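You operate a simulated robot arm through the tools that you are given. There is no shell and no other tool. Be economical: measure what you need, move in short steps, check, and stop when the job is done.

You are at the controls of a simulated two-armed robot. One attempt, no reset.

TASK
Put one of the short bolts from the steel tray in the yellow bin. Then take the blue cup and leave it on the lower board of the kit table. Then take the white card and put it on the yellow tray. Then stack the red card marked "tub kit" from the lower board of the kit table on top of the red card labelled "sill plug". Then take the orange cup and put it on the lower board of the kit table. Then fetch the carton that says "lamp" from the top of the kit cart and set it on the slats ahead of the leading scooter. Keep to this order. Set down upright: carton.

It is judged by the outcome, as a careful person would: the job done as asked, and still so three seconds after it is handed in. It fails if anything else is knocked over, pushed out of place, dropped, spilled or broken.

THE ROBOT
Two 7-joint arms with four-finger grippers on one trunk, on a base that drives. Base frame: it is fixed to the floor where the robot stands at the start and does not move with it; the origin is under the middle of the robot, x ahead of it, y to its left, z up. Units: m, degrees, N and s.
The left shoulder is at the start at [0.04, 0.181, 1.08], the right one opposite. With the tool pointing down near the work surface each hand reaches from about 0.1 to 0.7 m from the robot's upright axis, wherever it stands, measured 20 degrees to its own side. Places, roughly: blue cup (7x7x6 cm) [-2.6, 4.4, 0.9]; carton [-1, 4.75, 1]; lower board of the kit table [-2.6, 4.8, 0.5]; orange cup (7x7x7 cm) [-2.7, 5.7, 0.9]; red card [-2.5, 5, 0.5]; short bolt (2x2x4 cm) [0.5, -0.2, 0.4]; slats ahead of the leading scooter [0.8, 2.4, 0.4]; white card [-2.5, 5, 1]; yellow bin (24x14x8 cm) [-1.6, -4.4, 0.8]; yellow tray (23x15x3 cm) [-1.1, 3.2, 0.9]. Payload 3.67 kg a hand.
Tool frame (each hand has its own): the origin (TCP) lies between the finger pads and is the grasp point; the fingertips stand 0.028 m ahead of it; z points along the fingers, y is the line along which they close. Largest opening 0.112 m; the body of the gripper starts 0.073 m behind the TCP.
Orientation is told as [roll, pitch, yaw] about the base's x, y, z axes, in that order, counted from this pose: with the fingers straight down and closing along the base's y, the tool's x points along the base's -x, its y along +y and its z along -z.

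THE INTERFACE
- The arms move only by the tool step_arm. It takes "left_plan", "right_plan" or both (then of equal length, played together; a hand with none holds still); each is a list of rows, each a list of 7 numbers: the shift along the base's x, y, z in m, then the turn, a rotation vector about the base's x, y, z in degrees, then the closure, from 0 (fully open) to 1 (shut). In form: [[tx, ty, tz, ax, ay, az, gripper], ...]. A call has 1 to 12 rows; each row shifts and turns the commanded pose from where the row before left it. Each row takes 0.2 s and may step no farther than 0.05 m and 8.6 degrees from the row before; otherwise, or with a gripper value out of range, the whole call is refused. Where a pose cannot be reached the arm comes as near as it can. A force on the tool above 40 N (or 10 N above the force at the start of the call, whichever is more), or a blocked arm, ends the call early, and 0.2 s more pass. The fingers move at their own pace and stop on an object; they squeeze with about 35 N. The grip force told is the motor's: it shows also when the fingers shut on nothing. Time passes only in rows, and 0.2 s behind the last, so rows that do not move let the fingers close. The reply holds the time, the measured pose of the TCP, the force on the tool along the base axes, the opening and the grip force, in the units named above and with some noise, with the torque about the TCP (base axes, N m) and any sound that the robot's microphone picked up.
- Cameras (640 x 400 px; columns grow to the right, rows downward): "scene" is now at [0.0902, -0.0197, 1.2829]; the picture's right is [-0.27, -0.96, 0.00], its down [-0.77, 0.22, -0.60] and it looks along [0.57, -0.16, -0.80] (base axes); focal length 273 px, centre (320, 200). "left" rides on the left gripper at [0.06, 0.018, -0.104] in its tool frame; the picture's right is [-0.29, 0.96, 0.00], its down [-0.80, -0.24, -0.55] and it looks along [-0.53, -0.16, 0.83] (tool axes); focal length 234 px, centre (320, 200). "right" rides on the right gripper at [0.06, -0.018, -0.104] in its tool frame; the picture's right is [0.29, 0.96, 0.00], its down [-0.80, 0.24, -0.55] and it looks along [-0.53, 0.16, 0.83] (tool axes); focal length 234 px, centre (320, 200). There is no depth. A picture from a camera that has moved, and an enlarged one, comes with that camera's place and axes in the base frame and with its lens.
- grab_frame(camera): a new picture of that camera. The clock stands still meanwhile.
- lift_body(by): slides the trunk up (or, below 0, down) by that many m; the arms and the scene camera ride with it, the base frame stays. It gives what a move gives, with no picture.
- roll_base(legs): drives the robot by 1 to 6 legs, each [ahead, left, turn to the left] in m, m and degrees, along the robot's own axes; the way and the turn of a leg run together, so that a leg with both is an arc; at most 1.5 m and 180 degrees a leg. The arms and the cameras ride along, it lands a little off, and it stops where it bumps. It gives what a move gives.
- head_to(pan, tilt): turns the head with the scene camera to pan (to the left, within 86 degrees either way) and tilt (down, from -29 to 69), counted from straight ahead of the robot. It gives what a move gives.
- inspect(camera, box): a new picture of the part [left, top, right, bottom] of that camera's present view, enlarged. The clock stands still meanwhile.
- finish_job(): hands the job in; it is judged then, once.

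Go step by step. Nothing tells you exact positions but the pictures and the camera data: compare them with the known pose of the tool, close in by small moves and look again before you grip or let go. The budget is 186 turns and 154 pictures, counting those below and the enlarged ones. Unless the task says otherwise, let go and move clear before handing in.

The tools are called after ">>>" as name(argument=value, ...) on one line, values as JSON. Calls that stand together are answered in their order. step_arm: Moves the arms, as the interface text tells. Its arguments: {"type":"object","properties":{"left_plan":{"type":"array","items":{"type":"array","items":{"type":"number"}}},"right_plan":{"type":"array","items":{"type":"array","items":{"type":"number"}}}},"required":[]} The other tools are called the same way: lift_body (by) slides the trunk up or down; roll_base (legs) drives the base; head_to (pan, tilt) turns the head that bears the scene camera; grab_frame (camera) takes a picture; inspect (camera, box) takes an enlarged picture of a part of a camera's view; finish_job () hands the job in.

At the start:

```text
time_s: 0.0
left_eef_pos: [0.5803, 0.0667, 0.6852]
left_ee_rot: [0.0, 0.1, 0.0]
left_wrist_force: [-1.0, -0.1, 0.0]
left_torque: [0.01, 0.0, 0.01]
left_gripper_width: 0.1116
left_gripper_force: 0.0
right_eef_pos: [0.544, -0.3929, 0.6623]
right_ee_rot: [0.0, 0.0, 0.0]
right_wrist_force: [0.0, -0.2, -0.2]
right_torque: [-0.01, 0.03, 0.03]
right_gripper_width: 0.112
right_gripper_force: 0.0
trunk travel left (down, up): [-0.2, 0.314]
robot x, y, heading: [0.0012, 0.0008, -0.1]
head pan, tilt: [-15.6, 53.4]
```

scene: 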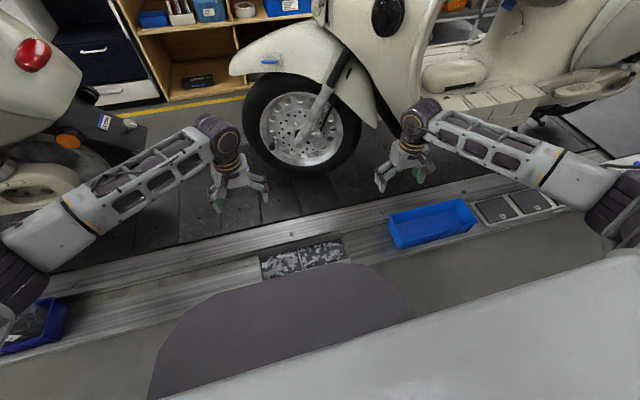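
right: 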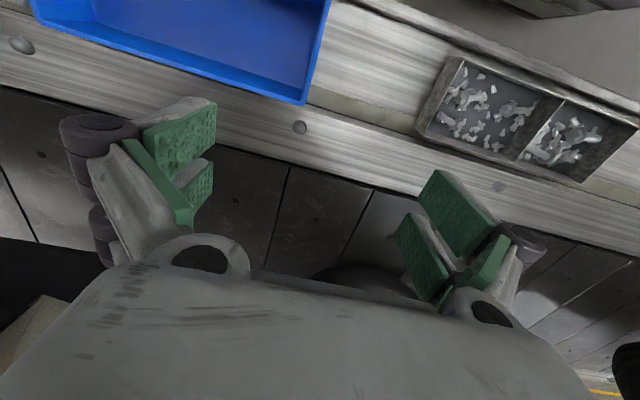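
left: 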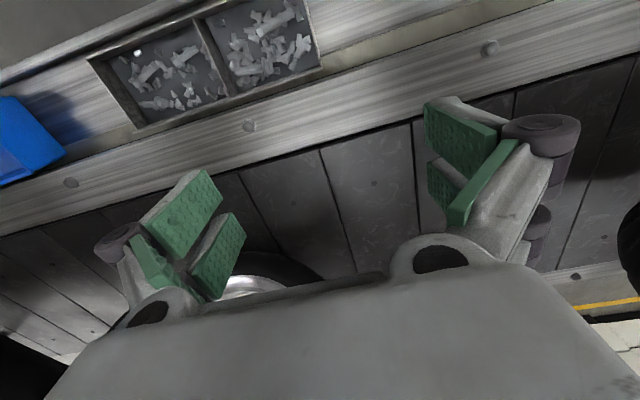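

I see the steel tray with two compartments of bolts just ahead of the robot. I'll look closer to tell the short bolts from the long ones.

>>> inspect(camera="left", box=[80, 0, 340, 140])

>>> inspect(camera="right", box=[400, 40, 640, 200])

>>> inspect(camera="scene", box=[240, 220, 380, 300])

```text
2.46 times, centred on (210, 70) of left
camera zoom: at [0.5204, 0.0846, 0.7903], right [0.29, 0.96, 0.0], down [0.8, -0.24, 0.55], along [0.53, -0.16, -0.83], focal length 576 px, centre (591, 520)
```

zoom: 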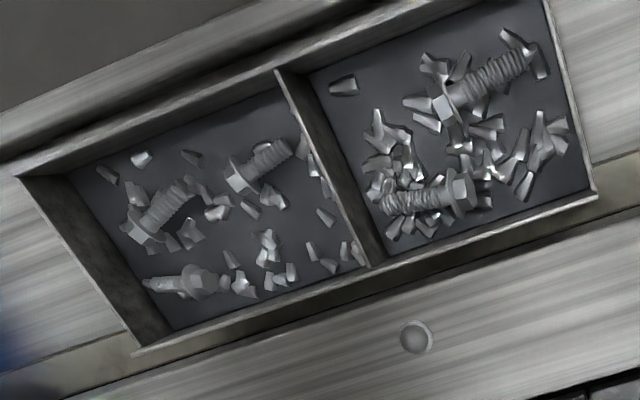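

```text
2.50 times, centred on (520, 120) of right
camera zoom: at [0.4841, -0.4101, 0.7652], right [-0.29, 0.96, 0.0], down [0.8, 0.24, 0.55], along [0.53, 0.16, -0.83], focal length 585 px, centre (-180, 400)
```

zoom: 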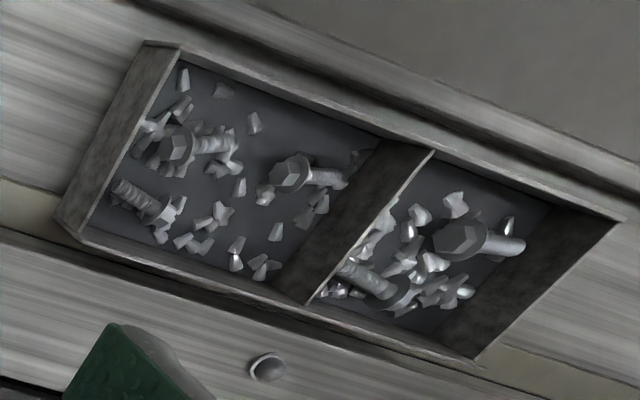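

```text
4.57 times, centred on (310, 260) of scene
camera zoom: at [0.0902, -0.0197, 1.2829], right [-0.27, -0.96, 0.0], down [-0.77, 0.22, -0.6], along [0.57, -0.16, -0.8], focal length 1248 px, centre (366, -74)
```

zoom: 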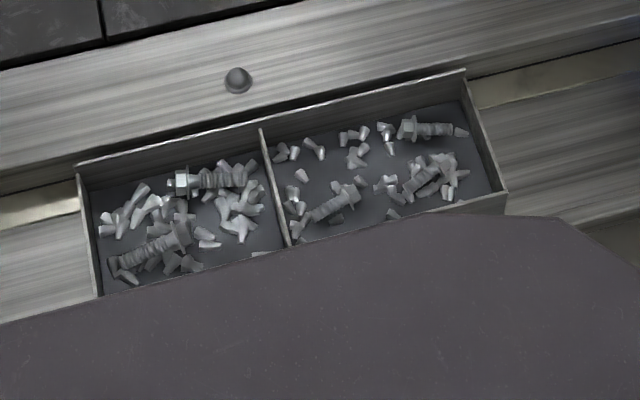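

The −y compartment holds the three short bolts, and the other holds longer ones. The short bolt nearest the divider triangulates to about (0.477, -0.104, 0.400), lying nearly along y. I'll bring the right hand above it, turned to close along x, and move the left hand aside.

>>> step_arm(left_plan=[[0, 0.02, 0, 0, 0, 0, 0], [0, 0.02, 0, 0, 0, 0, 0], [0, 0.02, 0, 0, 0, 0, 0], [0, 0.02, 0, 0, 0, 0, 0], [0, 0.02, 0, 0, 0, 0, 0], [0, 0.02, 0, 0, 0, 0, 0], [0, 0.02, 0, 0, 0, 0, 0], [0, 0.02, 0, 0, 0, 0, 0], [0, 0, 0, 0, 0, 0, 0], [0, 0, 0, 0, 0, 0, 0]], right_plan=[[-0.0067, 0.0288, -0.0122, 0, 0, -8, 0.46], [-0.0067, 0.0288, -0.0122, 0, 0, -8, 0.46], [-0.0067, 0.0288, -0.0122, 0, 0, -8, 0.46], [-0.0067, 0.0288, -0.0122, 0, 0, -8, 0.46], [-0.0067, 0.0288, -0.0122, 0, 0, -8, 0.46], [-0.0067, 0.0288, -0.0122, 0, 0, -8, 0.46], [-0.0067, 0.0288, -0.0122, 0, 0, -8, 0.46], [-0.0067, 0.0288, -0.0122, 0, 0, -8, 0.46], [-0.0067, 0.0288, -0.0122, 0, 0, -8, 0.46], [-0.0067, 0.0288, -0.0122, 0, 0, -8, 0.46]])

>>> grab_frame(camera="right")

```text
time_s: 2.2
left_eef_pos: [0.5805, 0.228, 0.6852]
left_ee_rot: [0.0, -0.1, 0.0]
left_wrist_force: [-0.5, 0.2, 0.7]
left_torque: [0.01, 0.0, -0.02]
left_gripper_width: 0.1122
left_gripper_force: 0.2
right_eef_pos: [0.4765, -0.1036, 0.5427]
right_ee_rot: [0.0, -0.2, -80.1]
right_wrist_force: [-0.1, -0.3, 0.6]
right_torque: [0.02, 0.01, 0.02]
right_gripper_width: 0.0605
right_gripper_force: 0.1
trunk travel left (down, up): [-0.2, 0.314]
robot x, y, heading: [-0.0007, -0.0039, 0.0]
head pan, tilt: [-15.6, 53.4]
```

```text
147 pictures are left
camera right: at [0.4489, -0.0463, 0.6449], right [0.89, 0.45, 0.0], down [0.37, -0.74, 0.55], along [0.25, -0.5, -0.83], focal length 234 px, centre (320, 200)
```

right: 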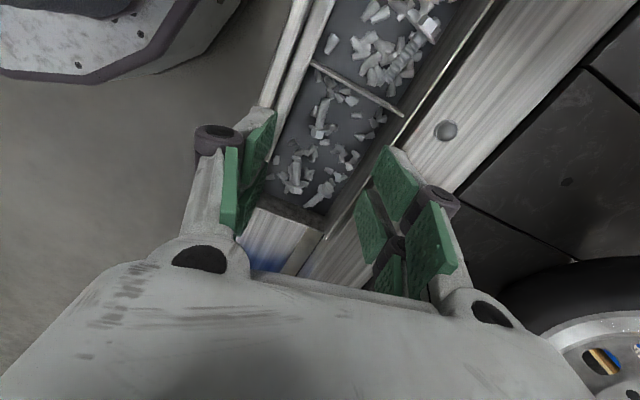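

The hand is above the bolt as planned. I'll take a closer look before going down.

>>> inspect(camera="right", box=[250, 40, 410, 240])

```text
2.00 times, centred on (330, 140) of right
camera zoom: at [0.4489, -0.0463, 0.6449], right [0.89, 0.45, 0.0], down [0.37, -0.74, 0.55], along [0.25, -0.5, -0.83], focal length 468 px, centre (300, 320)
```

zoom: 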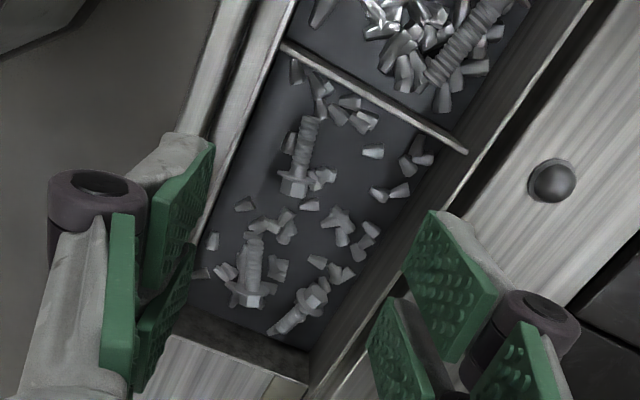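

The bolt centre is confirmed, but the tray's near wall is close (x≈0.45). I'll narrow the opening to 3 cm and go down partway.

>>> step_arm(right_plan=[[0.002, 0.003, -0.02, 0, 0, 0, 0.73], [0.002, 0.003, -0.02, 0, 0, 0, 0.73], [0, 0, -0.02, 0, 0, 0, 0.73], [0, 0, -0.015, 0, 0, 0, 0.73], [0, 0, 0, 0, 0, 0, 0.73]])

>>> inspect(camera="right", box=[250, 40, 410, 240])

```text
time_s: 3.4
left_eef_pos: [0.5815, 0.2261, 0.6863]
left_ee_rot: [0.0, 0.0, 0.1]
left_wrist_force: [0.3, 0.0, 0.4]
left_torque: [-0.02, 0.02, 0.0]
left_gripper_width: 0.1123
left_gripper_force: 0.1
right_eef_pos: [0.4798, -0.0987, 0.4651]
right_ee_rot: [0.0, 0.1, -80.0]
right_wrist_force: [0.9, -1.2, -0.3]
right_torque: [0.01, 0.0, 0.0]
right_gripper_width: 0.0303
right_gripper_force: 0.1
trunk travel left (down, up): [-0.2, 0.314]
robot x, y, heading: [0.0005, -0.0002, -0.0]
head pan, tilt: [-15.6, 53.4]
```

```text
2.00 times, centred on (330, 140) of right
camera zoom: at [0.4522, -0.0428, 0.568], right [0.89, 0.45, 0.0], down [0.38, -0.74, 0.55], along [0.25, -0.49, -0.83], focal length 468 px, centre (300, 320)
```

zoom: 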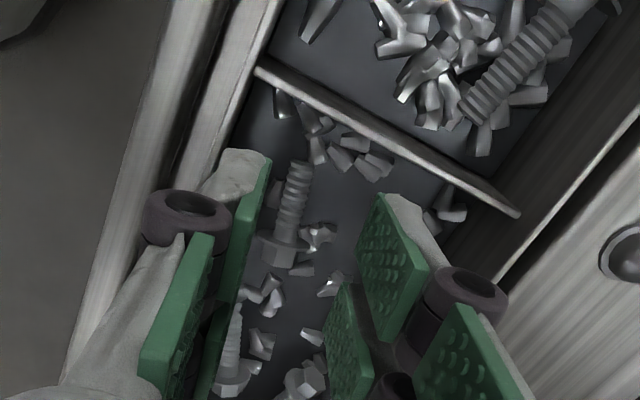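

The alignment is good. I'll nudge +y slightly and lower onto the shaft.

>>> step_arm(right_plan=[[-0.001, 0.003, -0.015, 0, 0, 0, 0.73], [0, 0, -0.015, 0, 0, 0, 0.73], [0, 0, -0.011, 0, 0, 0, 0.73], [0, 0, 0, 0, 0, 0, 0.73]])

>>> inspect(camera="right", box=[250, 80, 410, 280])

```text
time_s: 4.4
left_eef_pos: [0.5814, 0.2261, 0.6858]
left_ee_rot: [0.0, 0.1, 0.0]
left_wrist_force: [-0.3, 0.1, 0.7]
left_torque: [0.01, 0.01, -0.01]
left_gripper_width: 0.1118
left_gripper_force: 0.1
right_eef_pos: [0.479, -0.0956, 0.4245]
right_ee_rot: [0.0, 0.0, -80.0]
right_wrist_force: [1.5, -0.5, 1.4]
right_torque: [0.01, 0.05, 0.0]
right_gripper_width: 0.0299
right_gripper_force: 0.1
trunk travel left (down, up): [-0.2, 0.314]
robot x, y, heading: [-0.0002, -0.0008, 0.0]
head pan, tilt: [-15.6, 53.4]
```

```text
2.00 times, centred on (330, 180) of right
camera zoom: at [0.4513, -0.0397, 0.5273], right [0.89, 0.45, 0.0], down [0.38, -0.74, 0.55], along [0.25, -0.49, -0.83], focal length 468 px, centre (300, 240)
```

zoom: 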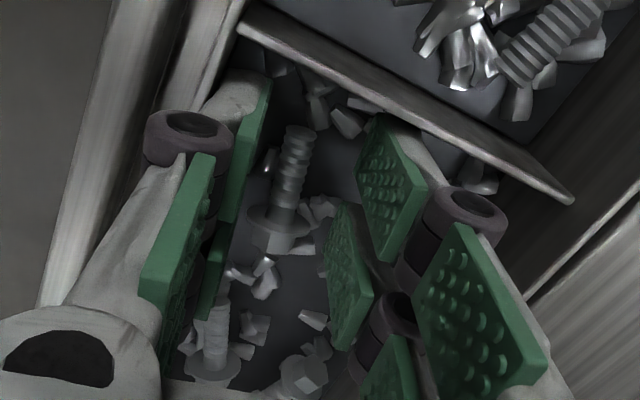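

The upper pads bracket the shaft. I'll go down 3 mm more and close.

>>> step_arm(right_plan=[[0, 0, -0.003, 0, 0, 0, 0.73], [0, 0, 0, 0, 0, 0, 1], [0, 0, 0, 0, 0, 0, 1], [0, 0, 0, 0, 0, 0, 1]])

>>> inspect(camera="right", box=[250, 80, 410, 280])

```text
time_s: 5.4
left_eef_pos: [0.5805, 0.227, 0.6862]
left_ee_rot: [0.0, 0.0, -0.1]
left_wrist_force: [-0.1, 0.0, -0.3]
left_torque: [0.02, 0.05, -0.01]
left_gripper_width: 0.1119
left_gripper_force: 0.0
right_eef_pos: [0.4796, -0.0952, 0.4214]
right_ee_rot: [0.1, 0.0, -80.0]
right_wrist_force: [-0.6, 0.3, 0.0]
right_torque: [0.01, 0.0, 0.0]
right_gripper_width: 0.0184
right_gripper_force: 35.1
trunk travel left (down, up): [-0.2, 0.314]
robot x, y, heading: [0.0001, 0.0007, -0.1]
head pan, tilt: [-15.6, 53.4]
```

```text
2.00 times, centred on (330, 180) of right
camera zoom: at [0.4516, -0.0395, 0.5241], right [0.89, 0.45, 0.0], down [0.38, -0.74, 0.55], along [0.25, -0.49, -0.83], focal length 468 px, centre (300, 240)
```

zoom: 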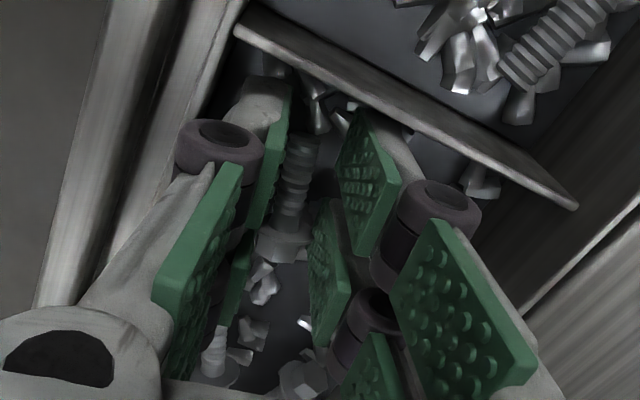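

The fingers stopped at 18 mm, so they hold the bolt (its size is about 2 cm). I'll lift it and check.

>>> step_arm(right_plan=[[0, 0, 0.02, 0, 0, 0, 1], [0, 0, 0.03, 0, 0, 0, 1], [0, 0, 0.04, 0, 0, 0, 1], [0, 0, 0.04, 0, 0, 0, 1], [0, 0, 0.04, 0, 0, 0, 1], [0, 0, 0.04, 0, 0, 0, 1]])

>>> grab_frame(camera="right")

>>> head_to(pan=-80, tilt=25)

>>> grab_frame(camera="scene")

```text
time_s: 6.8
left_eef_pos: [0.5817, 0.2275, 0.6858]
left_ee_rot: [0.0, 0.0, -0.1]
left_wrist_force: [-0.2, 0.0, 0.4]
left_torque: [-0.01, 0.03, -0.04]
left_gripper_width: 0.112
left_gripper_force: 0.0
right_eef_pos: [0.4793, -0.0917, 0.6357]
right_ee_rot: [0.1, 0.0, -80.0]
right_wrist_force: [-0.7, 0.1, -1.0]
right_torque: [0.02, 0.01, -0.02]
right_gripper_width: 0.018
right_gripper_force: 34.7
trunk travel left (down, up): [-0.2, 0.314]
robot x, y, heading: [0.0015, 0.0021, 0.1]
head pan, tilt: [-15.6, 53.4]
```

```text
142 pictures are left
camera right: at [0.4517, -0.0363, 0.7379], right [0.89, 0.45, 0.0], down [0.37, -0.74, 0.55], along [0.25, -0.5, -0.83], focal length 234 px, centre (320, 200)
```

right: 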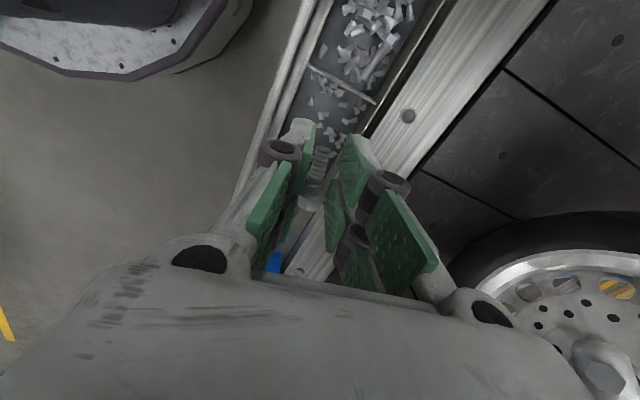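

```text
time_s: 8.2
left_eef_pos: [0.582, 0.2264, 0.6866]
left_ee_rot: [0.1, 0.1, 0.0]
left_wrist_force: [-0.2, 0.4, 0.1]
left_torque: [0.01, -0.02, 0.0]
left_gripper_width: 0.1121
left_gripper_force: 0.0
right_eef_pos: [0.4802, -0.0919, 0.6357]
right_ee_rot: [0.1, 0.0, -79.9]
right_wrist_force: [0.4, -1.3, -0.5]
right_torque: [0.0, -0.01, -0.03]
right_gripper_width: 0.0181
right_gripper_force: 34.9
trunk travel left (down, up): [-0.2, 0.314]
robot x, y, heading: [0.0055, -0.0016, -0.1]
head pan, tilt: [-80.0, 25.0]
```

```text
141 pictures are left
camera scene: at [0.0353, -0.0905, 1.3248], right [-0.98, -0.17, 0.0], down [-0.07, 0.42, -0.91], along [0.16, -0.89, -0.42], focal length 273 px, centre (320, 200)
```

scene: 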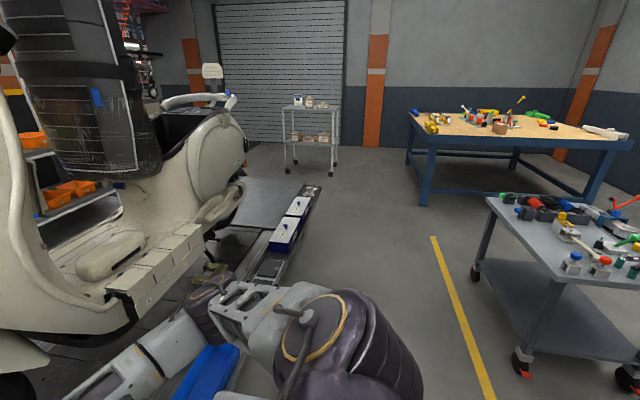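

The bolt is in the gripper. The bench with the yellow bin is to the right and behind, so I'll inspect that side and look left too before driving.

>>> inspect(camera="scene", box=[390, 70, 640, 230])

>>> head_to(pan=85, tilt=25)

>>> grab_frame(camera="scene")

```text
2.50 times, centred on (515, 150) of scene
camera zoom: at [0.0353, -0.0905, 1.3248], right [-0.98, -0.17, 0.0], down [-0.07, 0.42, -0.91], along [0.16, -0.89, -0.42], focal length 682 px, centre (-168, 325)
```

zoom: 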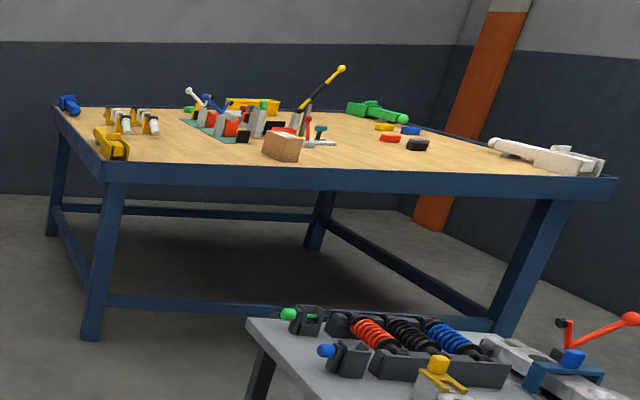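

```text
time_s: 10.7
left_eef_pos: [0.5805, 0.2267, 0.6853]
left_ee_rot: [0.0, 0.0, -0.1]
left_wrist_force: [-0.2, -0.1, 0.0]
left_torque: [0.03, 0.02, 0.0]
left_gripper_width: 0.1119
left_gripper_force: 0.0
right_eef_pos: [0.4802, -0.0928, 0.6345]
right_ee_rot: [0.0, -0.1, -80.1]
right_wrist_force: [0.2, 0.2, -0.3]
right_torque: [0.03, 0.02, 0.02]
right_gripper_width: 0.0181
right_gripper_force: 34.8
trunk travel left (down, up): [-0.2, 0.314]
robot x, y, heading: [-0.0005, -0.0015, 0.4]
head pan, tilt: [85.0, 25.0]
```

```text
139 pictures are left
camera scene: at [0.0273, 0.092, 1.3248], right [1.0, -0.09, 0.0], down [-0.04, -0.42, -0.91], along [0.08, 0.9, -0.42], focal length 273 px, centre (320, 200)
```

scene: 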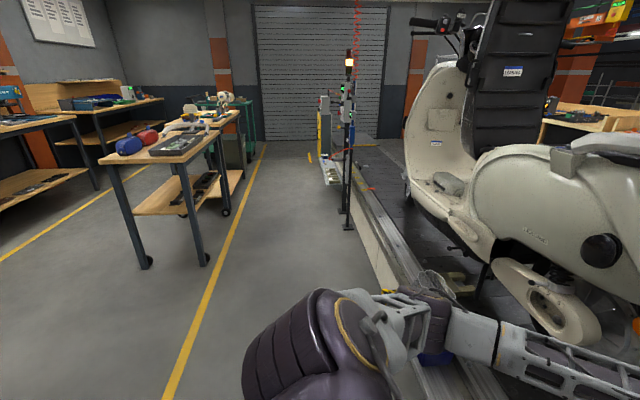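

The yellow bin sits near the far edge of the workbench at about (-1.6, -4.4). I'll tuck the hands, raise the trunk, back off a bit and turn right for a better look.

>>> step_arm(left_plan=[[-0.03, 0, 0.02, 0, 0, 0, 0], [-0.04, 0, 0.02, 0, 0, 0, 0], [-0.04, 0, 0.02, 0, 0, 0, 0], [-0.04, 0, 0.02, 0, 0, 0, 0], [-0.04, 0, 0.02, 0, 0, 0, 0], [-0.04, 0, 0.02, 0, 0, 0, 0.5]], right_plan=[[-0.03, -0.02, 0.03, 0, 0, 8, 1], [-0.03, -0.02, 0.03, 0, 0, 8, 1], [-0.03, -0.03, 0.03, 0, 0, 8, 1], [-0.03, -0.03, 0.03, 0, 0, 8, 1], [-0.02, -0.03, 0.03, 0, 0, 8, 1], [0, -0.02, 0.03, 0, 0, 8, 1]])

>>> lift_body(by=0.2)

>>> roll_base(legs=[[-0.35, 0, 0], [0, 0, -100]])

>>> head_to(pan=0, tilt=20)

>>> grab_frame(camera="scene")

```text
refused: row 3 steps farther than a row can; nothing moved
```

```text
time_s: 12.8
left_eef_pos: [0.5812, 0.227, 0.8846]
left_ee_rot: [0.0, 0.1, 0.0]
left_wrist_force: [-0.1, 0.1, 0.1]
left_torque: [0.03, -0.01, 0.03]
left_gripper_width: 0.112
left_gripper_force: 0.0
right_eef_pos: [0.4801, -0.0907, 0.8334]
right_ee_rot: [-0.1, 0.1, -80.0]
right_wrist_force: [-0.3, 0.1, 0.0]
right_torque: [-0.02, 0.0, 0.02]
right_gripper_width: 0.0182
right_gripper_force: 34.9
trunk travel left (down, up): [-0.4, 0.114]
robot x, y, heading: [0.003, -0.0026, -0.1]
head pan, tilt: [85.0, 25.0]
```

```text
time_s: 19.9
left_eef_pos: [-0.2409, -0.6148, 0.8841]
left_ee_rot: [0.0, 0.0, -101.3]
left_wrist_force: [0.7, 0.4, -0.4]
left_torque: [-0.01, -0.03, 0.04]
left_gripper_width: 0.1119
left_gripper_force: 0.1
right_eef_pos: [-0.5349, -0.4529, 0.834]
right_ee_rot: [0.0, 0.1, 178.6]
right_wrist_force: [-0.8, 0.9, 0.3]
right_torque: [0.01, 0.03, 0.03]
right_gripper_width: 0.018
right_gripper_force: 35.3
trunk travel left (down, up): [-0.4, 0.114]
robot x, y, heading: [-0.351, -0.0023, -101.1]
head pan, tilt: [85.0, 25.0]
```

```text
time_s: 21.5
left_eef_pos: [-0.2415, -0.6162, 0.8838]
left_ee_rot: [0.0, 0.0, -101.3]
left_wrist_force: [0.0, -0.1, -0.1]
left_torque: [0.01, 0.04, -0.01]
left_gripper_width: 0.1121
left_gripper_force: 0.0
right_eef_pos: [-0.5342, -0.4541, 0.8339]
right_ee_rot: [0.0, 0.0, 178.6]
right_wrist_force: [-0.3, 0.1, 0.4]
right_torque: [0.04, 0.01, -0.01]
right_gripper_width: 0.018
right_gripper_force: 34.6
trunk travel left (down, up): [-0.4, 0.114]
robot x, y, heading: [-0.3515, -0.0027, -101.4]
head pan, tilt: [0.0, 20.0]
```

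```text
138 pictures are left
camera scene: at [-0.3733, -0.1125, 1.5319], right [-0.98, 0.2, 0.0], down [0.07, 0.34, -0.94], along [-0.18, -0.92, -0.34], focal length 273 px, centre (320, 200)
```

scene: 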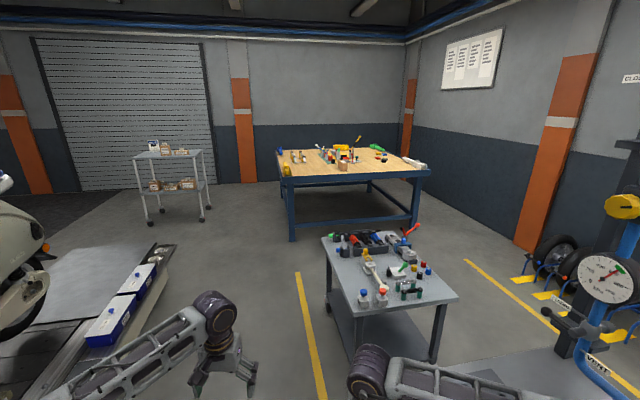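

The tool cart is about x −0.7…−1.2, y −1.0…−1.7, and I can pass on its left. I'll zoom on the bench to work out its outline while tucking the arms.

>>> inspect(camera="scene", box=[260, 120, 440, 240])

>>> step_arm(left_plan=[[0.008, 0.04, 0.0, 0, 0, 0, 0.5], [0.008, 0.04, 0.0, 0, 0, 0, 0.5], [0.008, 0.04, 0.0, 0, 0, 0, 0.5], [0.008, 0.04, 0.0, 0, 0, 0, 0.5], [0.008, 0.04, 0.0, 0, 0, 0, 0.5]], right_plan=[[-0.015, 0.029, 0.03, 0, 0, 0, 1], [-0.015, 0.029, 0.03, 0, 0, 0, 1], [-0.015, 0.029, 0.03, 0, 0, 0, 1], [-0.015, 0.029, 0.03, 0, 0, 0, 1], [-0.015, 0.029, 0.03, 0, 0, 0, 1]])

```text
3.33 times, centred on (350, 180) of scene
camera zoom: at [-0.3733, -0.1125, 1.5319], right [-0.98, 0.2, 0.0], down [0.07, 0.34, -0.94], along [-0.18, -0.92, -0.34], focal length 910 px, centre (220, 267)
```

zoom: 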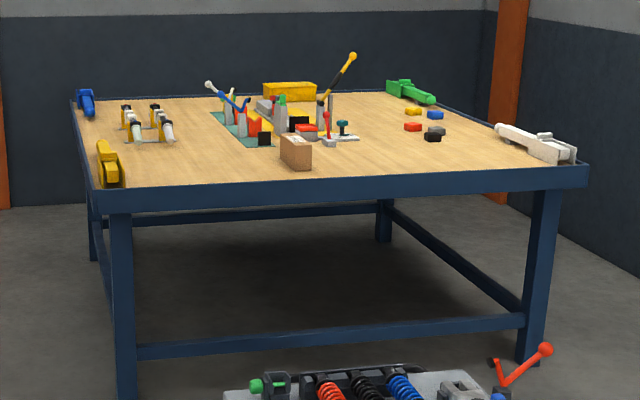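

```text
time_s: 22.9
left_eef_pos: [-0.1841, -0.4316, 0.8831]
left_ee_rot: [0.2, 0.3, -97.2]
left_wrist_force: [0.4, 0.8, 0.3]
left_torque: [-0.13, -0.03, -0.04]
left_gripper_width: 0.0561
left_gripper_force: 0.1
right_eef_pos: [-0.592, -0.3602, 0.9869]
right_ee_rot: [0.3, 0.5, -176.7]
right_wrist_force: [0.7, 0.4, 0.9]
right_torque: [-0.08, 0.04, 0.03]
right_gripper_width: 0.0181
right_gripper_force: 35.0
trunk travel left (down, up): [-0.4, 0.114]
robot x, y, heading: [-0.3584, -0.0209, -97.8]
head pan, tilt: [0.0, 20.0]
stopped in row 5 (left hand): the arm was blocked; the commanded pose is now the measured one
```

The left arm was blocked and the base shifted slightly. I'll look at what it touched.

>>> head_to(pan=55, tilt=40)

>>> grab_frame(camera="scene")

```text
time_s: 24.1
left_eef_pos: [-0.1868, -0.4334, 0.8806]
left_ee_rot: [0.1, 0.5, -97.6]
left_wrist_force: [-0.2, -0.2, 0.3]
left_torque: [0.0, 0.0, -0.02]
left_gripper_width: 0.0561
left_gripper_force: 0.1
right_eef_pos: [-0.5951, -0.3605, 0.9841]
right_ee_rot: [-0.1, 0.4, -177.2]
right_wrist_force: [-0.2, -0.3, -0.6]
right_torque: [0.0, -0.01, 0.01]
right_gripper_width: 0.0182
right_gripper_force: 35.3
trunk travel left (down, up): [-0.4, 0.114]
robot x, y, heading: [-0.3581, -0.0239, -97.5]
head pan, tilt: [55.0, 40.0]
```

```text
136 pictures are left
camera scene: at [-0.3035, -0.115, 1.4998], right [-0.68, -0.74, -0.01], down [-0.47, 0.44, -0.76], along [0.57, -0.51, -0.65], focal length 273 px, centre (320, 200)
```

scene: 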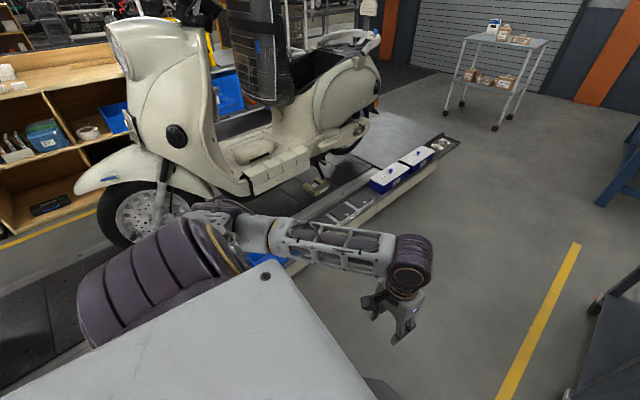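

Nothing external touched; the arm likely met the robot's own trunk. I'll ease the left hand forward, and look straight down to gauge the size of the robot's base.

>>> step_arm(left_plan=[[-0.007, -0.045, 0.0, 0, 0, 0, 0.5], [0, 0, 0.03, 0, 0, 0, 0.5]])

>>> head_to(pan=0, tilt=69)

>>> grab_frame(camera="scene")

>>> grab_frame(camera="left")

```text
time_s: 24.7
left_eef_pos: [-0.1965, -0.4789, 0.9091]
left_ee_rot: [0.1, 0.6, -97.6]
left_wrist_force: [0.0, -0.3, -0.3]
left_torque: [-0.02, 0.02, -0.02]
left_gripper_width: 0.0557
left_gripper_force: 0.0
right_eef_pos: [-0.5955, -0.3607, 0.982]
right_ee_rot: [-0.1, 0.5, -177.2]
right_wrist_force: [0.1, -0.3, 0.2]
right_torque: [-0.01, -0.02, 0.04]
right_gripper_width: 0.0185
right_gripper_force: 35.3
trunk travel left (down, up): [-0.4, 0.114]
robot x, y, heading: [-0.3569, -0.0256, -97.5]
head pan, tilt: [55.0, 40.0]
```

```text
time_s: 26.0
left_eef_pos: [-0.1964, -0.4776, 0.908]
left_ee_rot: [0.1, 0.6, -97.6]
left_wrist_force: [-0.9, 0.0, 0.5]
left_torque: [0.0, 0.01, -0.02]
left_gripper_width: 0.0558
left_gripper_force: 0.0
right_eef_pos: [-0.5948, -0.3617, 0.9825]
right_ee_rot: [-0.1, 0.6, -177.2]
right_wrist_force: [0.6, -0.1, -0.8]
right_torque: [0.01, -0.01, 0.03]
right_gripper_width: 0.0182
right_gripper_force: 34.6
trunk travel left (down, up): [-0.4, 0.114]
robot x, y, heading: [-0.3587, -0.026, -97.8]
head pan, tilt: [0.0, 68.8]
```

```text
135 pictures are left
camera scene: at [-0.3732, -0.1124, 1.4635], right [-0.99, 0.13, 0.0], down [0.12, 0.93, -0.35], along [-0.05, -0.35, -0.94], focal length 273 px, centre (320, 200)
```

scene: 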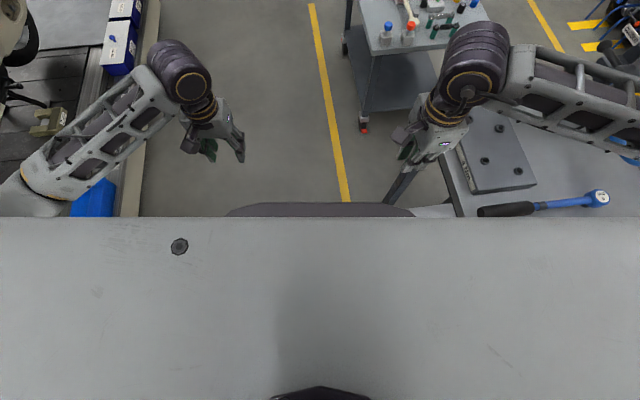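

```text
134 pictures are left
camera left: at [-0.1711, -0.422, 1.014], right [0.91, -0.41, 0.0], down [-0.34, -0.76, 0.55], along [-0.23, -0.5, -0.84], focal length 234 px, centre (320, 200)
```

left: 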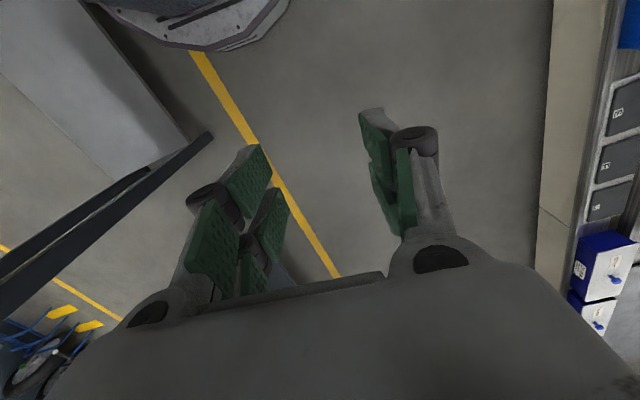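

The base is about 0.3 m in radius, and there's a steel table to the right rear that I must avoid. I'll shift left and drive straight through between the tool cart and the lift.

>>> roll_base(legs=[[0, 0.22, 7.7], [1.2, 0, 0], [0.9, 0, 0]])

>>> head_to(pan=-20, tilt=25)

>>> grab_frame(camera="scene")

```text
time_s: 38.0
left_eef_pos: [-0.0504, -2.5664, 0.9128]
left_ee_rot: [-0.2, 0.0, -94.1]
left_wrist_force: [0.2, 0.2, -0.3]
left_torque: [0.01, 0.01, 0.04]
left_gripper_width: 0.0565
left_gripper_force: 0.1
right_eef_pos: [-0.4552, -2.4728, 0.9862]
right_ee_rot: [0.4, 0.1, -173.7]
right_wrist_force: [0.1, 0.6, 0.9]
right_torque: [0.01, -0.01, -0.01]
right_gripper_width: 0.0181
right_gripper_force: 35.2
trunk travel left (down, up): [-0.4, 0.114]
robot x, y, heading: [-0.2376, -2.1331, -94.2]
head pan, tilt: [0.0, 68.8]
```

```text
time_s: 39.1
left_eef_pos: [-0.0522, -2.5668, 0.9125]
left_ee_rot: [0.0, 0.0, -94.1]
left_wrist_force: [-0.1, 0.8, -0.8]
left_torque: [0.01, 0.0, -0.07]
left_gripper_width: 0.056
left_gripper_force: 0.0
right_eef_pos: [-0.4563, -2.4732, 0.9859]
right_ee_rot: [0.4, 0.3, -173.7]
right_wrist_force: [0.6, 0.2, -0.8]
right_torque: [-0.01, 0.01, 0.0]
right_gripper_width: 0.0182
right_gripper_force: 34.7
trunk travel left (down, up): [-0.4, 0.114]
robot x, y, heading: [-0.2383, -2.1325, -94.2]
head pan, tilt: [-20.0, 25.0]
```

```text
133 pictures are left
camera scene: at [-0.2816, -2.235, 1.5237], right [-0.91, 0.41, 0.0], down [0.17, 0.39, -0.91], along [-0.37, -0.83, -0.42], focal length 273 px, centre (320, 200)
```

scene: 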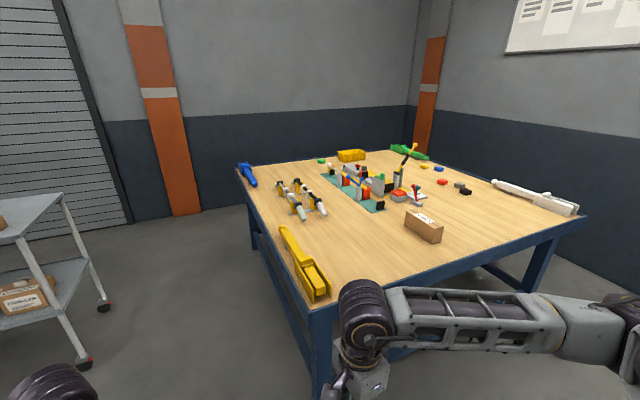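

The bin is at about (-1.6, -4.48), close to the bench's far edge (y≈-4.7), with a gap of about 0.85 m to the wall. I'll turn round here to face +y, back along the bench's left side and then slide into the gap behind it.

>>> roll_base(legs=[[0, 0, -175.8]])

>>> head_to(pan=0, tilt=60)

>>> grab_frame(camera="scene")

```text
time_s: 47.4
left_eef_pos: [-0.4706, -1.7144, 0.9135]
left_ee_rot: [0.0, 0.0, 91.0]
left_wrist_force: [0.5, -0.3, 0.6]
left_torque: [0.0, -0.03, 0.06]
left_gripper_width: 0.0558
left_gripper_force: 0.0
right_eef_pos: [-0.0595, -1.7711, 0.9869]
right_ee_rot: [0.3, 0.2, 11.3]
right_wrist_force: [-1.2, 0.4, -0.2]
right_torque: [0.01, 0.01, -0.04]
right_gripper_width: 0.018
right_gripper_force: 34.8
trunk travel left (down, up): [-0.4, 0.114]
robot x, y, heading: [-0.2366, -2.131, 91.1]
head pan, tilt: [-20.0, 25.0]
```

```text
time_s: 48.4
left_eef_pos: [-0.4701, -1.7132, 0.9137]
left_ee_rot: [0.0, 0.0, 91.0]
left_wrist_force: [0.7, -1.0, -0.1]
left_torque: [0.01, 0.01, -0.01]
left_gripper_width: 0.0559
left_gripper_force: 0.1
right_eef_pos: [-0.0583, -1.7709, 0.9871]
right_ee_rot: [0.3, 0.1, 11.4]
right_wrist_force: [-0.5, 0.8, -0.6]
right_torque: [0.03, -0.02, 0.03]
right_gripper_width: 0.0182
right_gripper_force: 34.9
trunk travel left (down, up): [-0.4, 0.114]
robot x, y, heading: [-0.241, -2.1317, 90.9]
head pan, tilt: [0.0, 60.0]
```

```text
132 pictures are left
camera scene: at [-0.2441, -2.0434, 1.4738], right [1.0, 0.02, 0.0], down [0.01, -0.87, -0.5], along [-0.01, 0.5, -0.87], focal length 273 px, centre (320, 200)
```

scene: 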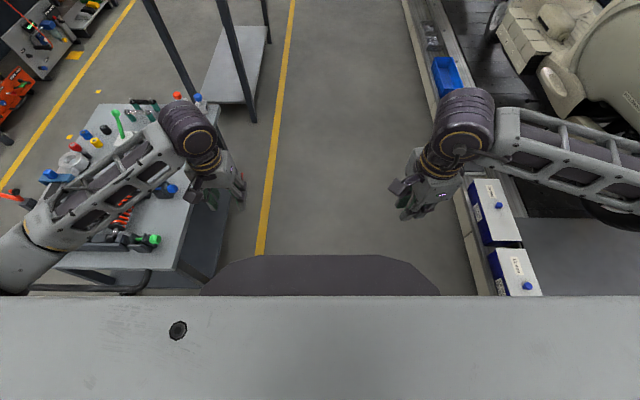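

All is clear. I'm shifting 0.12 m right and backing along the bench in two legs, then checking the clearances.

>>> roll_base(legs=[[0, -0.13, -0.9], [-1.45, 0, 0]])

>>> head_to(pan=86, tilt=35)

>>> grab_frame(camera="scene")

>>> head_to(pan=-86, tilt=35)

>>> grab_frame(camera="scene")

```text
time_s: 56.8
left_eef_pos: [-0.3286, -3.1792, 0.9124]
left_ee_rot: [0.0, 0.0, 90.9]
left_wrist_force: [-0.3, -0.3, 0.7]
left_torque: [0.01, 0.03, -0.02]
left_gripper_width: 0.0562
left_gripper_force: 0.1
right_eef_pos: [0.0837, -3.2353, 0.986]
right_ee_rot: [0.3, 0.2, 11.3]
right_wrist_force: [-0.5, 0.4, -0.6]
right_torque: [-0.01, 0.0, 0.01]
right_gripper_width: 0.0181
right_gripper_force: 34.7
trunk travel left (down, up): [-0.4, 0.114]
robot x, y, heading: [-0.1007, -3.6007, 90.9]
head pan, tilt: [0.0, 60.0]
```

```text
time_s: 58.4
left_eef_pos: [-0.3285, -3.1779, 0.9117]
left_ee_rot: [0.1, 0.0, 90.9]
left_wrist_force: [-1.2, 0.2, 0.0]
left_torque: [-0.01, 0.02, -0.01]
left_gripper_width: 0.0562
left_gripper_force: 0.0
right_eef_pos: [0.0841, -3.2352, 0.9856]
right_ee_rot: [0.4, 0.2, 11.3]
right_wrist_force: [0.3, -0.1, 0.4]
right_torque: [0.02, 0.0, -0.01]
right_gripper_width: 0.018
right_gripper_force: 35.3
trunk travel left (down, up): [-0.4, 0.114]
robot x, y, heading: [-0.0997, -3.5961, 91.1]
head pan, tilt: [85.9, 35.0]
```

```text
131 pictures are left
camera scene: at [-0.1895, -3.57, 1.508], right [0.06, 1.0, 0.0], down [0.57, -0.03, -0.82], along [-0.82, 0.05, -0.57], focal length 273 px, centre (320, 200)
```

scene: 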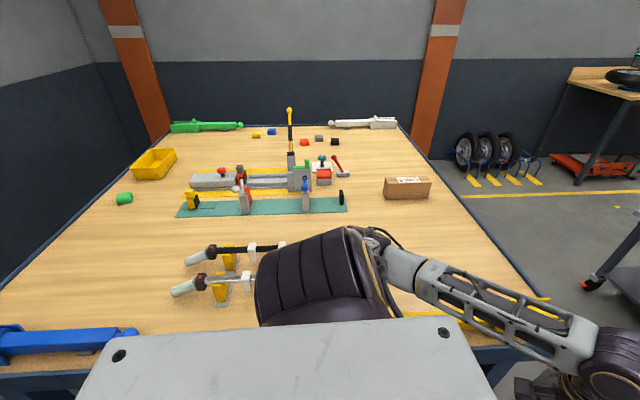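

```text
time_s: 61.0
left_eef_pos: [-0.328, -3.1783, 0.9131]
left_ee_rot: [0.0, 0.0, 90.8]
left_wrist_force: [-0.3, -0.8, 0.9]
left_torque: [0.04, 0.01, 0.0]
left_gripper_width: 0.0558
left_gripper_force: 0.1
right_eef_pos: [0.0837, -3.2353, 0.987]
right_ee_rot: [0.3, 0.1, 11.3]
right_wrist_force: [0.0, 0.0, -0.5]
right_torque: [0.0, 0.01, -0.01]
right_gripper_width: 0.0182
right_gripper_force: 35.2
trunk travel left (down, up): [-0.4, 0.114]
robot x, y, heading: [-0.1046, -3.5948, 90.9]
head pan, tilt: [-85.9, 35.0]
```

```text
130 pictures are left
camera scene: at [-0.0138, -3.5672, 1.508], right [0.09, -1.0, 0.0], down [-0.57, -0.05, -0.82], along [0.82, 0.07, -0.57], focal length 273 px, centre (320, 200)
```

scene: 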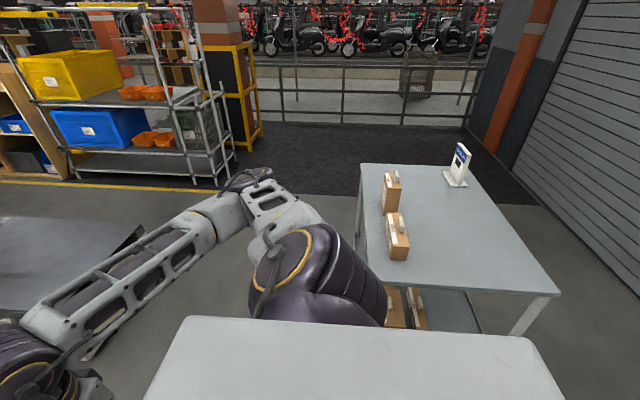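

The bin is confirmed at about (-1.6, -4.4), and the bench far edge is at y≈-4.64. I'll back to y≈-5.03 and recheck the gap before sliding left.

>>> roll_base(legs=[[-1.43, 0, -0.9]])

>>> head_to(pan=86, tilt=35)

>>> grab_frame(camera="scene")

```text
time_s: 68.5
left_eef_pos: [-0.2945, -4.6433, 0.9123]
left_ee_rot: [0.1, -0.1, 93.0]
left_wrist_force: [-0.6, -0.1, -0.6]
left_torque: [0.0, 0.05, -0.01]
left_gripper_width: 0.0559
left_gripper_force: 0.1
right_eef_pos: [0.1199, -4.6861, 0.9857]
right_ee_rot: [0.3, 0.2, 13.4]
right_wrist_force: [0.8, -0.2, -1.2]
right_torque: [0.01, 0.02, -0.04]
right_gripper_width: 0.018
right_gripper_force: 35.2
trunk travel left (down, up): [-0.4, 0.114]
robot x, y, heading: [-0.0517, -5.0505, 93.0]
head pan, tilt: [-85.9, 35.0]
```

```text
time_s: 71.1
left_eef_pos: [-0.295, -4.6433, 0.9118]
left_ee_rot: [0.1, 0.0, 92.9]
left_wrist_force: [-0.4, -0.7, -0.2]
left_torque: [-0.02, -0.03, -0.01]
left_gripper_width: 0.0558
left_gripper_force: 0.1
right_eef_pos: [0.119, -4.6866, 0.9854]
right_ee_rot: [0.5, 0.2, 13.2]
right_wrist_force: [-0.4, 0.1, -0.8]
right_torque: [0.01, 0.01, -0.01]
right_gripper_width: 0.0179
right_gripper_force: 35.2
trunk travel left (down, up): [-0.4, 0.114]
robot x, y, heading: [-0.0512, -5.0539, 93.1]
head pan, tilt: [85.9, 35.0]
```

```text
129 pictures are left
camera scene: at [-0.1414, -5.0299, 1.508], right [0.02, 1.0, 0.0], down [0.57, -0.01, -0.82], along [-0.82, 0.02, -0.57], focal length 273 px, centre (320, 200)
```

scene: 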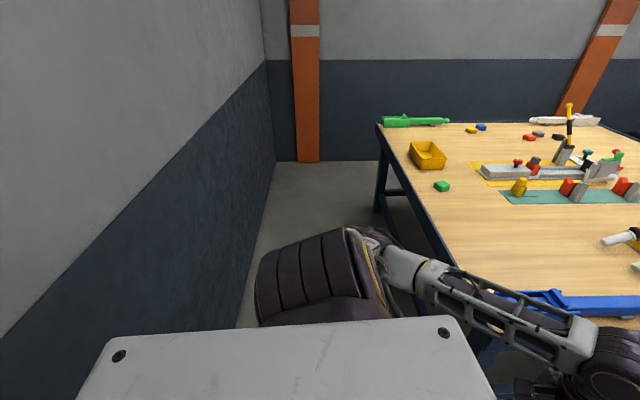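

The gap is about 0.95 m and I'm centred in it. I'll raise the left hand a little, straighten, and slide left behind the bench.

>>> step_arm(left_plan=[[0, 0, 0.03, 0, 0, 0, 0.5], [0, 0, 0.03, 0, 0, 0, 0.5]])

>>> roll_base(legs=[[0, 0, -3.2], [0.02, 1.0, 0]])

>>> grab_frame(camera="scene")

```text
time_s: 71.7
left_eef_pos: [-0.2947, -4.6445, 0.9747]
left_ee_rot: [0.0, -0.1, 93.0]
left_wrist_force: [0.2, -0.4, -0.2]
left_torque: [-0.02, 0.03, 0.04]
left_gripper_width: 0.056
left_gripper_force: 0.0
right_eef_pos: [0.1192, -4.6866, 0.9855]
right_ee_rot: [0.5, 0.3, 13.3]
right_wrist_force: [0.4, -0.2, -0.6]
right_torque: [0.03, -0.03, 0.0]
right_gripper_width: 0.018
right_gripper_force: 34.7
trunk travel left (down, up): [-0.4, 0.114]
robot x, y, heading: [-0.0505, -5.0489, 93.1]
head pan, tilt: [85.9, 35.0]
```

```text
time_s: 77.4
left_eef_pos: [-1.259, -4.589, 0.9744]
left_ee_rot: [0.1, 0.0, 88.4]
left_wrist_force: [-0.1, -0.7, -0.5]
left_torque: [0.0, -0.05, 0.01]
left_gripper_width: 0.0562
left_gripper_force: 0.0
right_eef_pos: [-0.8492, -4.6633, 0.9859]
right_ee_rot: [0.4, 0.2, 8.7]
right_wrist_force: [0.5, 0.3, -1.2]
right_torque: [0.0, -0.01, 0.0]
right_gripper_width: 0.0181
right_gripper_force: 35.6
trunk travel left (down, up): [-0.4, 0.114]
robot x, y, heading: [-1.0496, -5.0163, 88.2]
head pan, tilt: [85.9, 35.0]
```

```text
128 pictures are left
camera scene: at [-1.1369, -4.9845, 1.508], right [0.1, 0.99, 0.0], down [0.57, -0.06, -0.82], along [-0.81, 0.08, -0.57], focal length 273 px, centre (320, 200)
```

scene: 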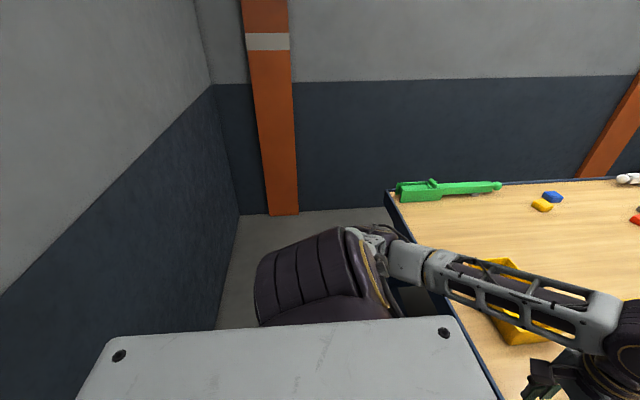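

I'm sliding 0.7 m further left and a little forward, then looking toward the bin.

>>> roll_base(legs=[[0, 0, 1.8], [0.06, 0.7, 0]])

>>> head_to(pan=-15, tilt=50)

>>> grab_frame(camera="scene")

```text
time_s: 81.8
left_eef_pos: [-1.9826, -4.5457, 0.9725]
left_ee_rot: [0.0, 0.0, 90.9]
left_wrist_force: [0.1, 0.8, -0.2]
left_torque: [0.01, -0.02, 0.0]
left_gripper_width: 0.0561
left_gripper_force: 0.1
right_eef_pos: [-1.5699, -4.6013, 0.9866]
right_ee_rot: [0.4, 0.3, 11.2]
right_wrist_force: [0.0, 0.0, 0.4]
right_torque: [0.02, -0.02, 0.02]
right_gripper_width: 0.0181
right_gripper_force: 35.0
trunk travel left (down, up): [-0.4, 0.114]
robot x, y, heading: [-1.7516, -4.9591, 90.9]
head pan, tilt: [85.9, 35.0]
```

```text
time_s: 83.5
left_eef_pos: [-1.982, -4.5444, 0.9739]
left_ee_rot: [0.0, 0.0, 90.9]
left_wrist_force: [-0.1, -0.7, -0.8]
left_torque: [0.0, -0.02, 0.0]
left_gripper_width: 0.0563
left_gripper_force: 0.1
right_eef_pos: [-1.5707, -4.6009, 0.9858]
right_ee_rot: [0.4, 0.1, 11.1]
right_wrist_force: [1.7, 0.4, -0.8]
right_torque: [0.01, -0.01, -0.01]
right_gripper_width: 0.0184
right_gripper_force: 34.6
trunk travel left (down, up): [-0.4, 0.114]
robot x, y, heading: [-1.7589, -4.9609, 90.6]
head pan, tilt: [-15.0, 50.0]
```

```text
127 pictures are left
camera scene: at [-1.737, -4.8651, 1.4863], right [0.97, -0.24, 0.0], down [-0.19, -0.74, -0.64], along [0.16, 0.62, -0.77], focal length 273 px, centre (320, 200)
```

scene: 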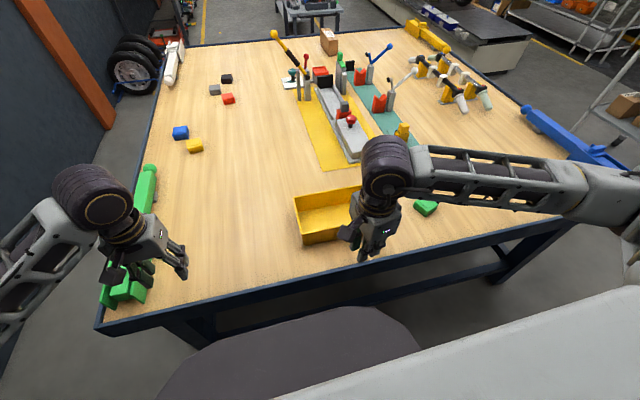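

The bin is directly in front of and beyond the right hand. I'll zoom in to place its rim.

>>> inspect(camera="scene", box=[270, 160, 450, 280])

>>> grab_frame(camera="right")

```text
3.33 times, centred on (360, 220) of scene
camera zoom: at [-1.737, -4.8651, 1.4863], right [0.97, -0.24, 0.0], down [-0.19, -0.74, -0.64], along [0.16, 0.62, -0.77], focal length 910 px, centre (187, 133)
```

zoom: 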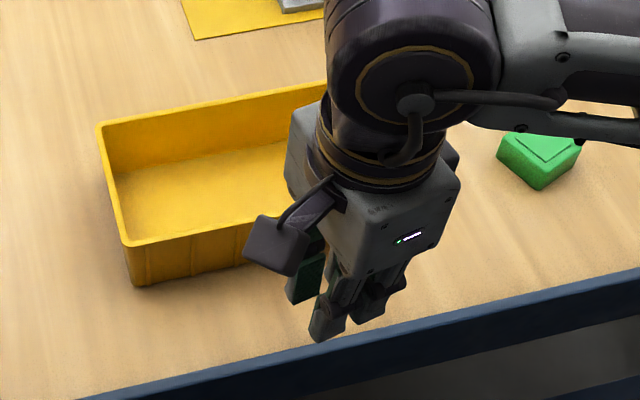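

```text
125 pictures are left
camera right: at [-1.6249, -4.6309, 1.0891], right [-0.47, 0.88, 0.01], down [0.74, 0.39, 0.55], along [0.48, 0.26, -0.83], focal length 234 px, centre (320, 200)
```

right: 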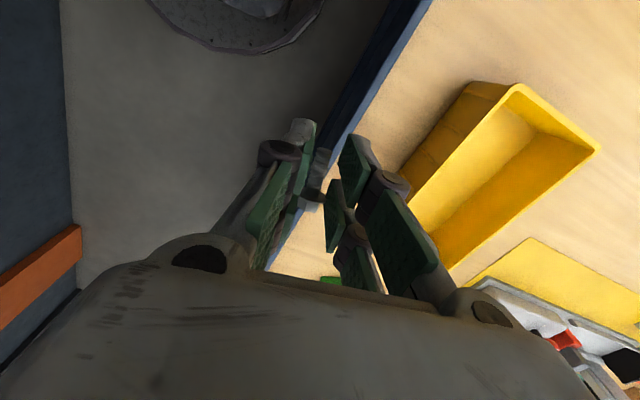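

The bin rim spans x −1.685…−1.445, y −4.45…−4.32. I'll move the hand above the bin centre and look.

>>> step_arm(right_plan=[[0.002, 0.043, 0, 0, 0, 0, 1], [0.001, 0.043, 0, 0, 0, 0, 1], [0.001, 0.043, 0, 0, 0, 0, 1], [0.001, 0.043, 0, 0, 0, 0, 1], [0.001, 0.043, 0, 0, 0, 0, 1], [0, 0, -0.03, 0, 0, 0, 1], [0, 0, -0.03, 0, 0, 0, 1]])

>>> grab_frame(camera="right")

>>> inspect(camera="scene", box=[270, 100, 450, 260])

```text
time_s: 85.2
left_eef_pos: [-1.9823, -4.5436, 0.9735]
left_ee_rot: [0.0, 0.0, 90.8]
left_wrist_force: [1.6, -0.3, -0.3]
left_torque: [-0.01, 0.02, 0.05]
left_gripper_width: 0.0559
left_gripper_force: 0.0
right_eef_pos: [-1.5649, -4.3847, 0.9253]
right_ee_rot: [0.5, 0.2, 11.2]
right_wrist_force: [-0.9, -0.5, -0.9]
right_torque: [-0.02, -0.01, 0.03]
right_gripper_width: 0.0181
right_gripper_force: 34.7
trunk travel left (down, up): [-0.4, 0.114]
robot x, y, heading: [-1.7555, -4.9631, 91.2]
head pan, tilt: [-15.0, 50.0]
```

```text
124 pictures are left
camera right: at [-1.6188, -4.4144, 1.0279], right [-0.47, 0.88, 0.01], down [0.74, 0.39, 0.55], along [0.48, 0.26, -0.83], focal length 234 px, centre (320, 200)
```

right: 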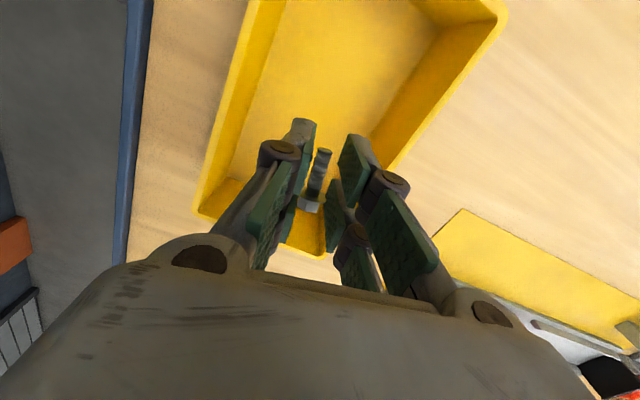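

```text
2.50 times, centred on (360, 180) of scene
camera zoom: at [-1.7369, -4.8644, 1.4862], right [0.97, -0.24, 0.0], down [-0.19, -0.74, -0.64], along [0.16, 0.62, -0.77], focal length 682 px, centre (220, 250)
```

zoom: 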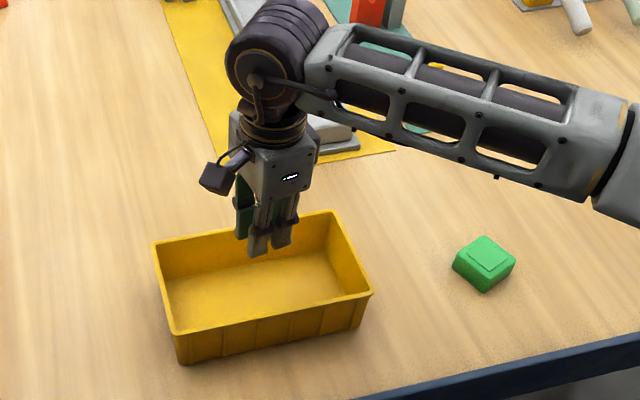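

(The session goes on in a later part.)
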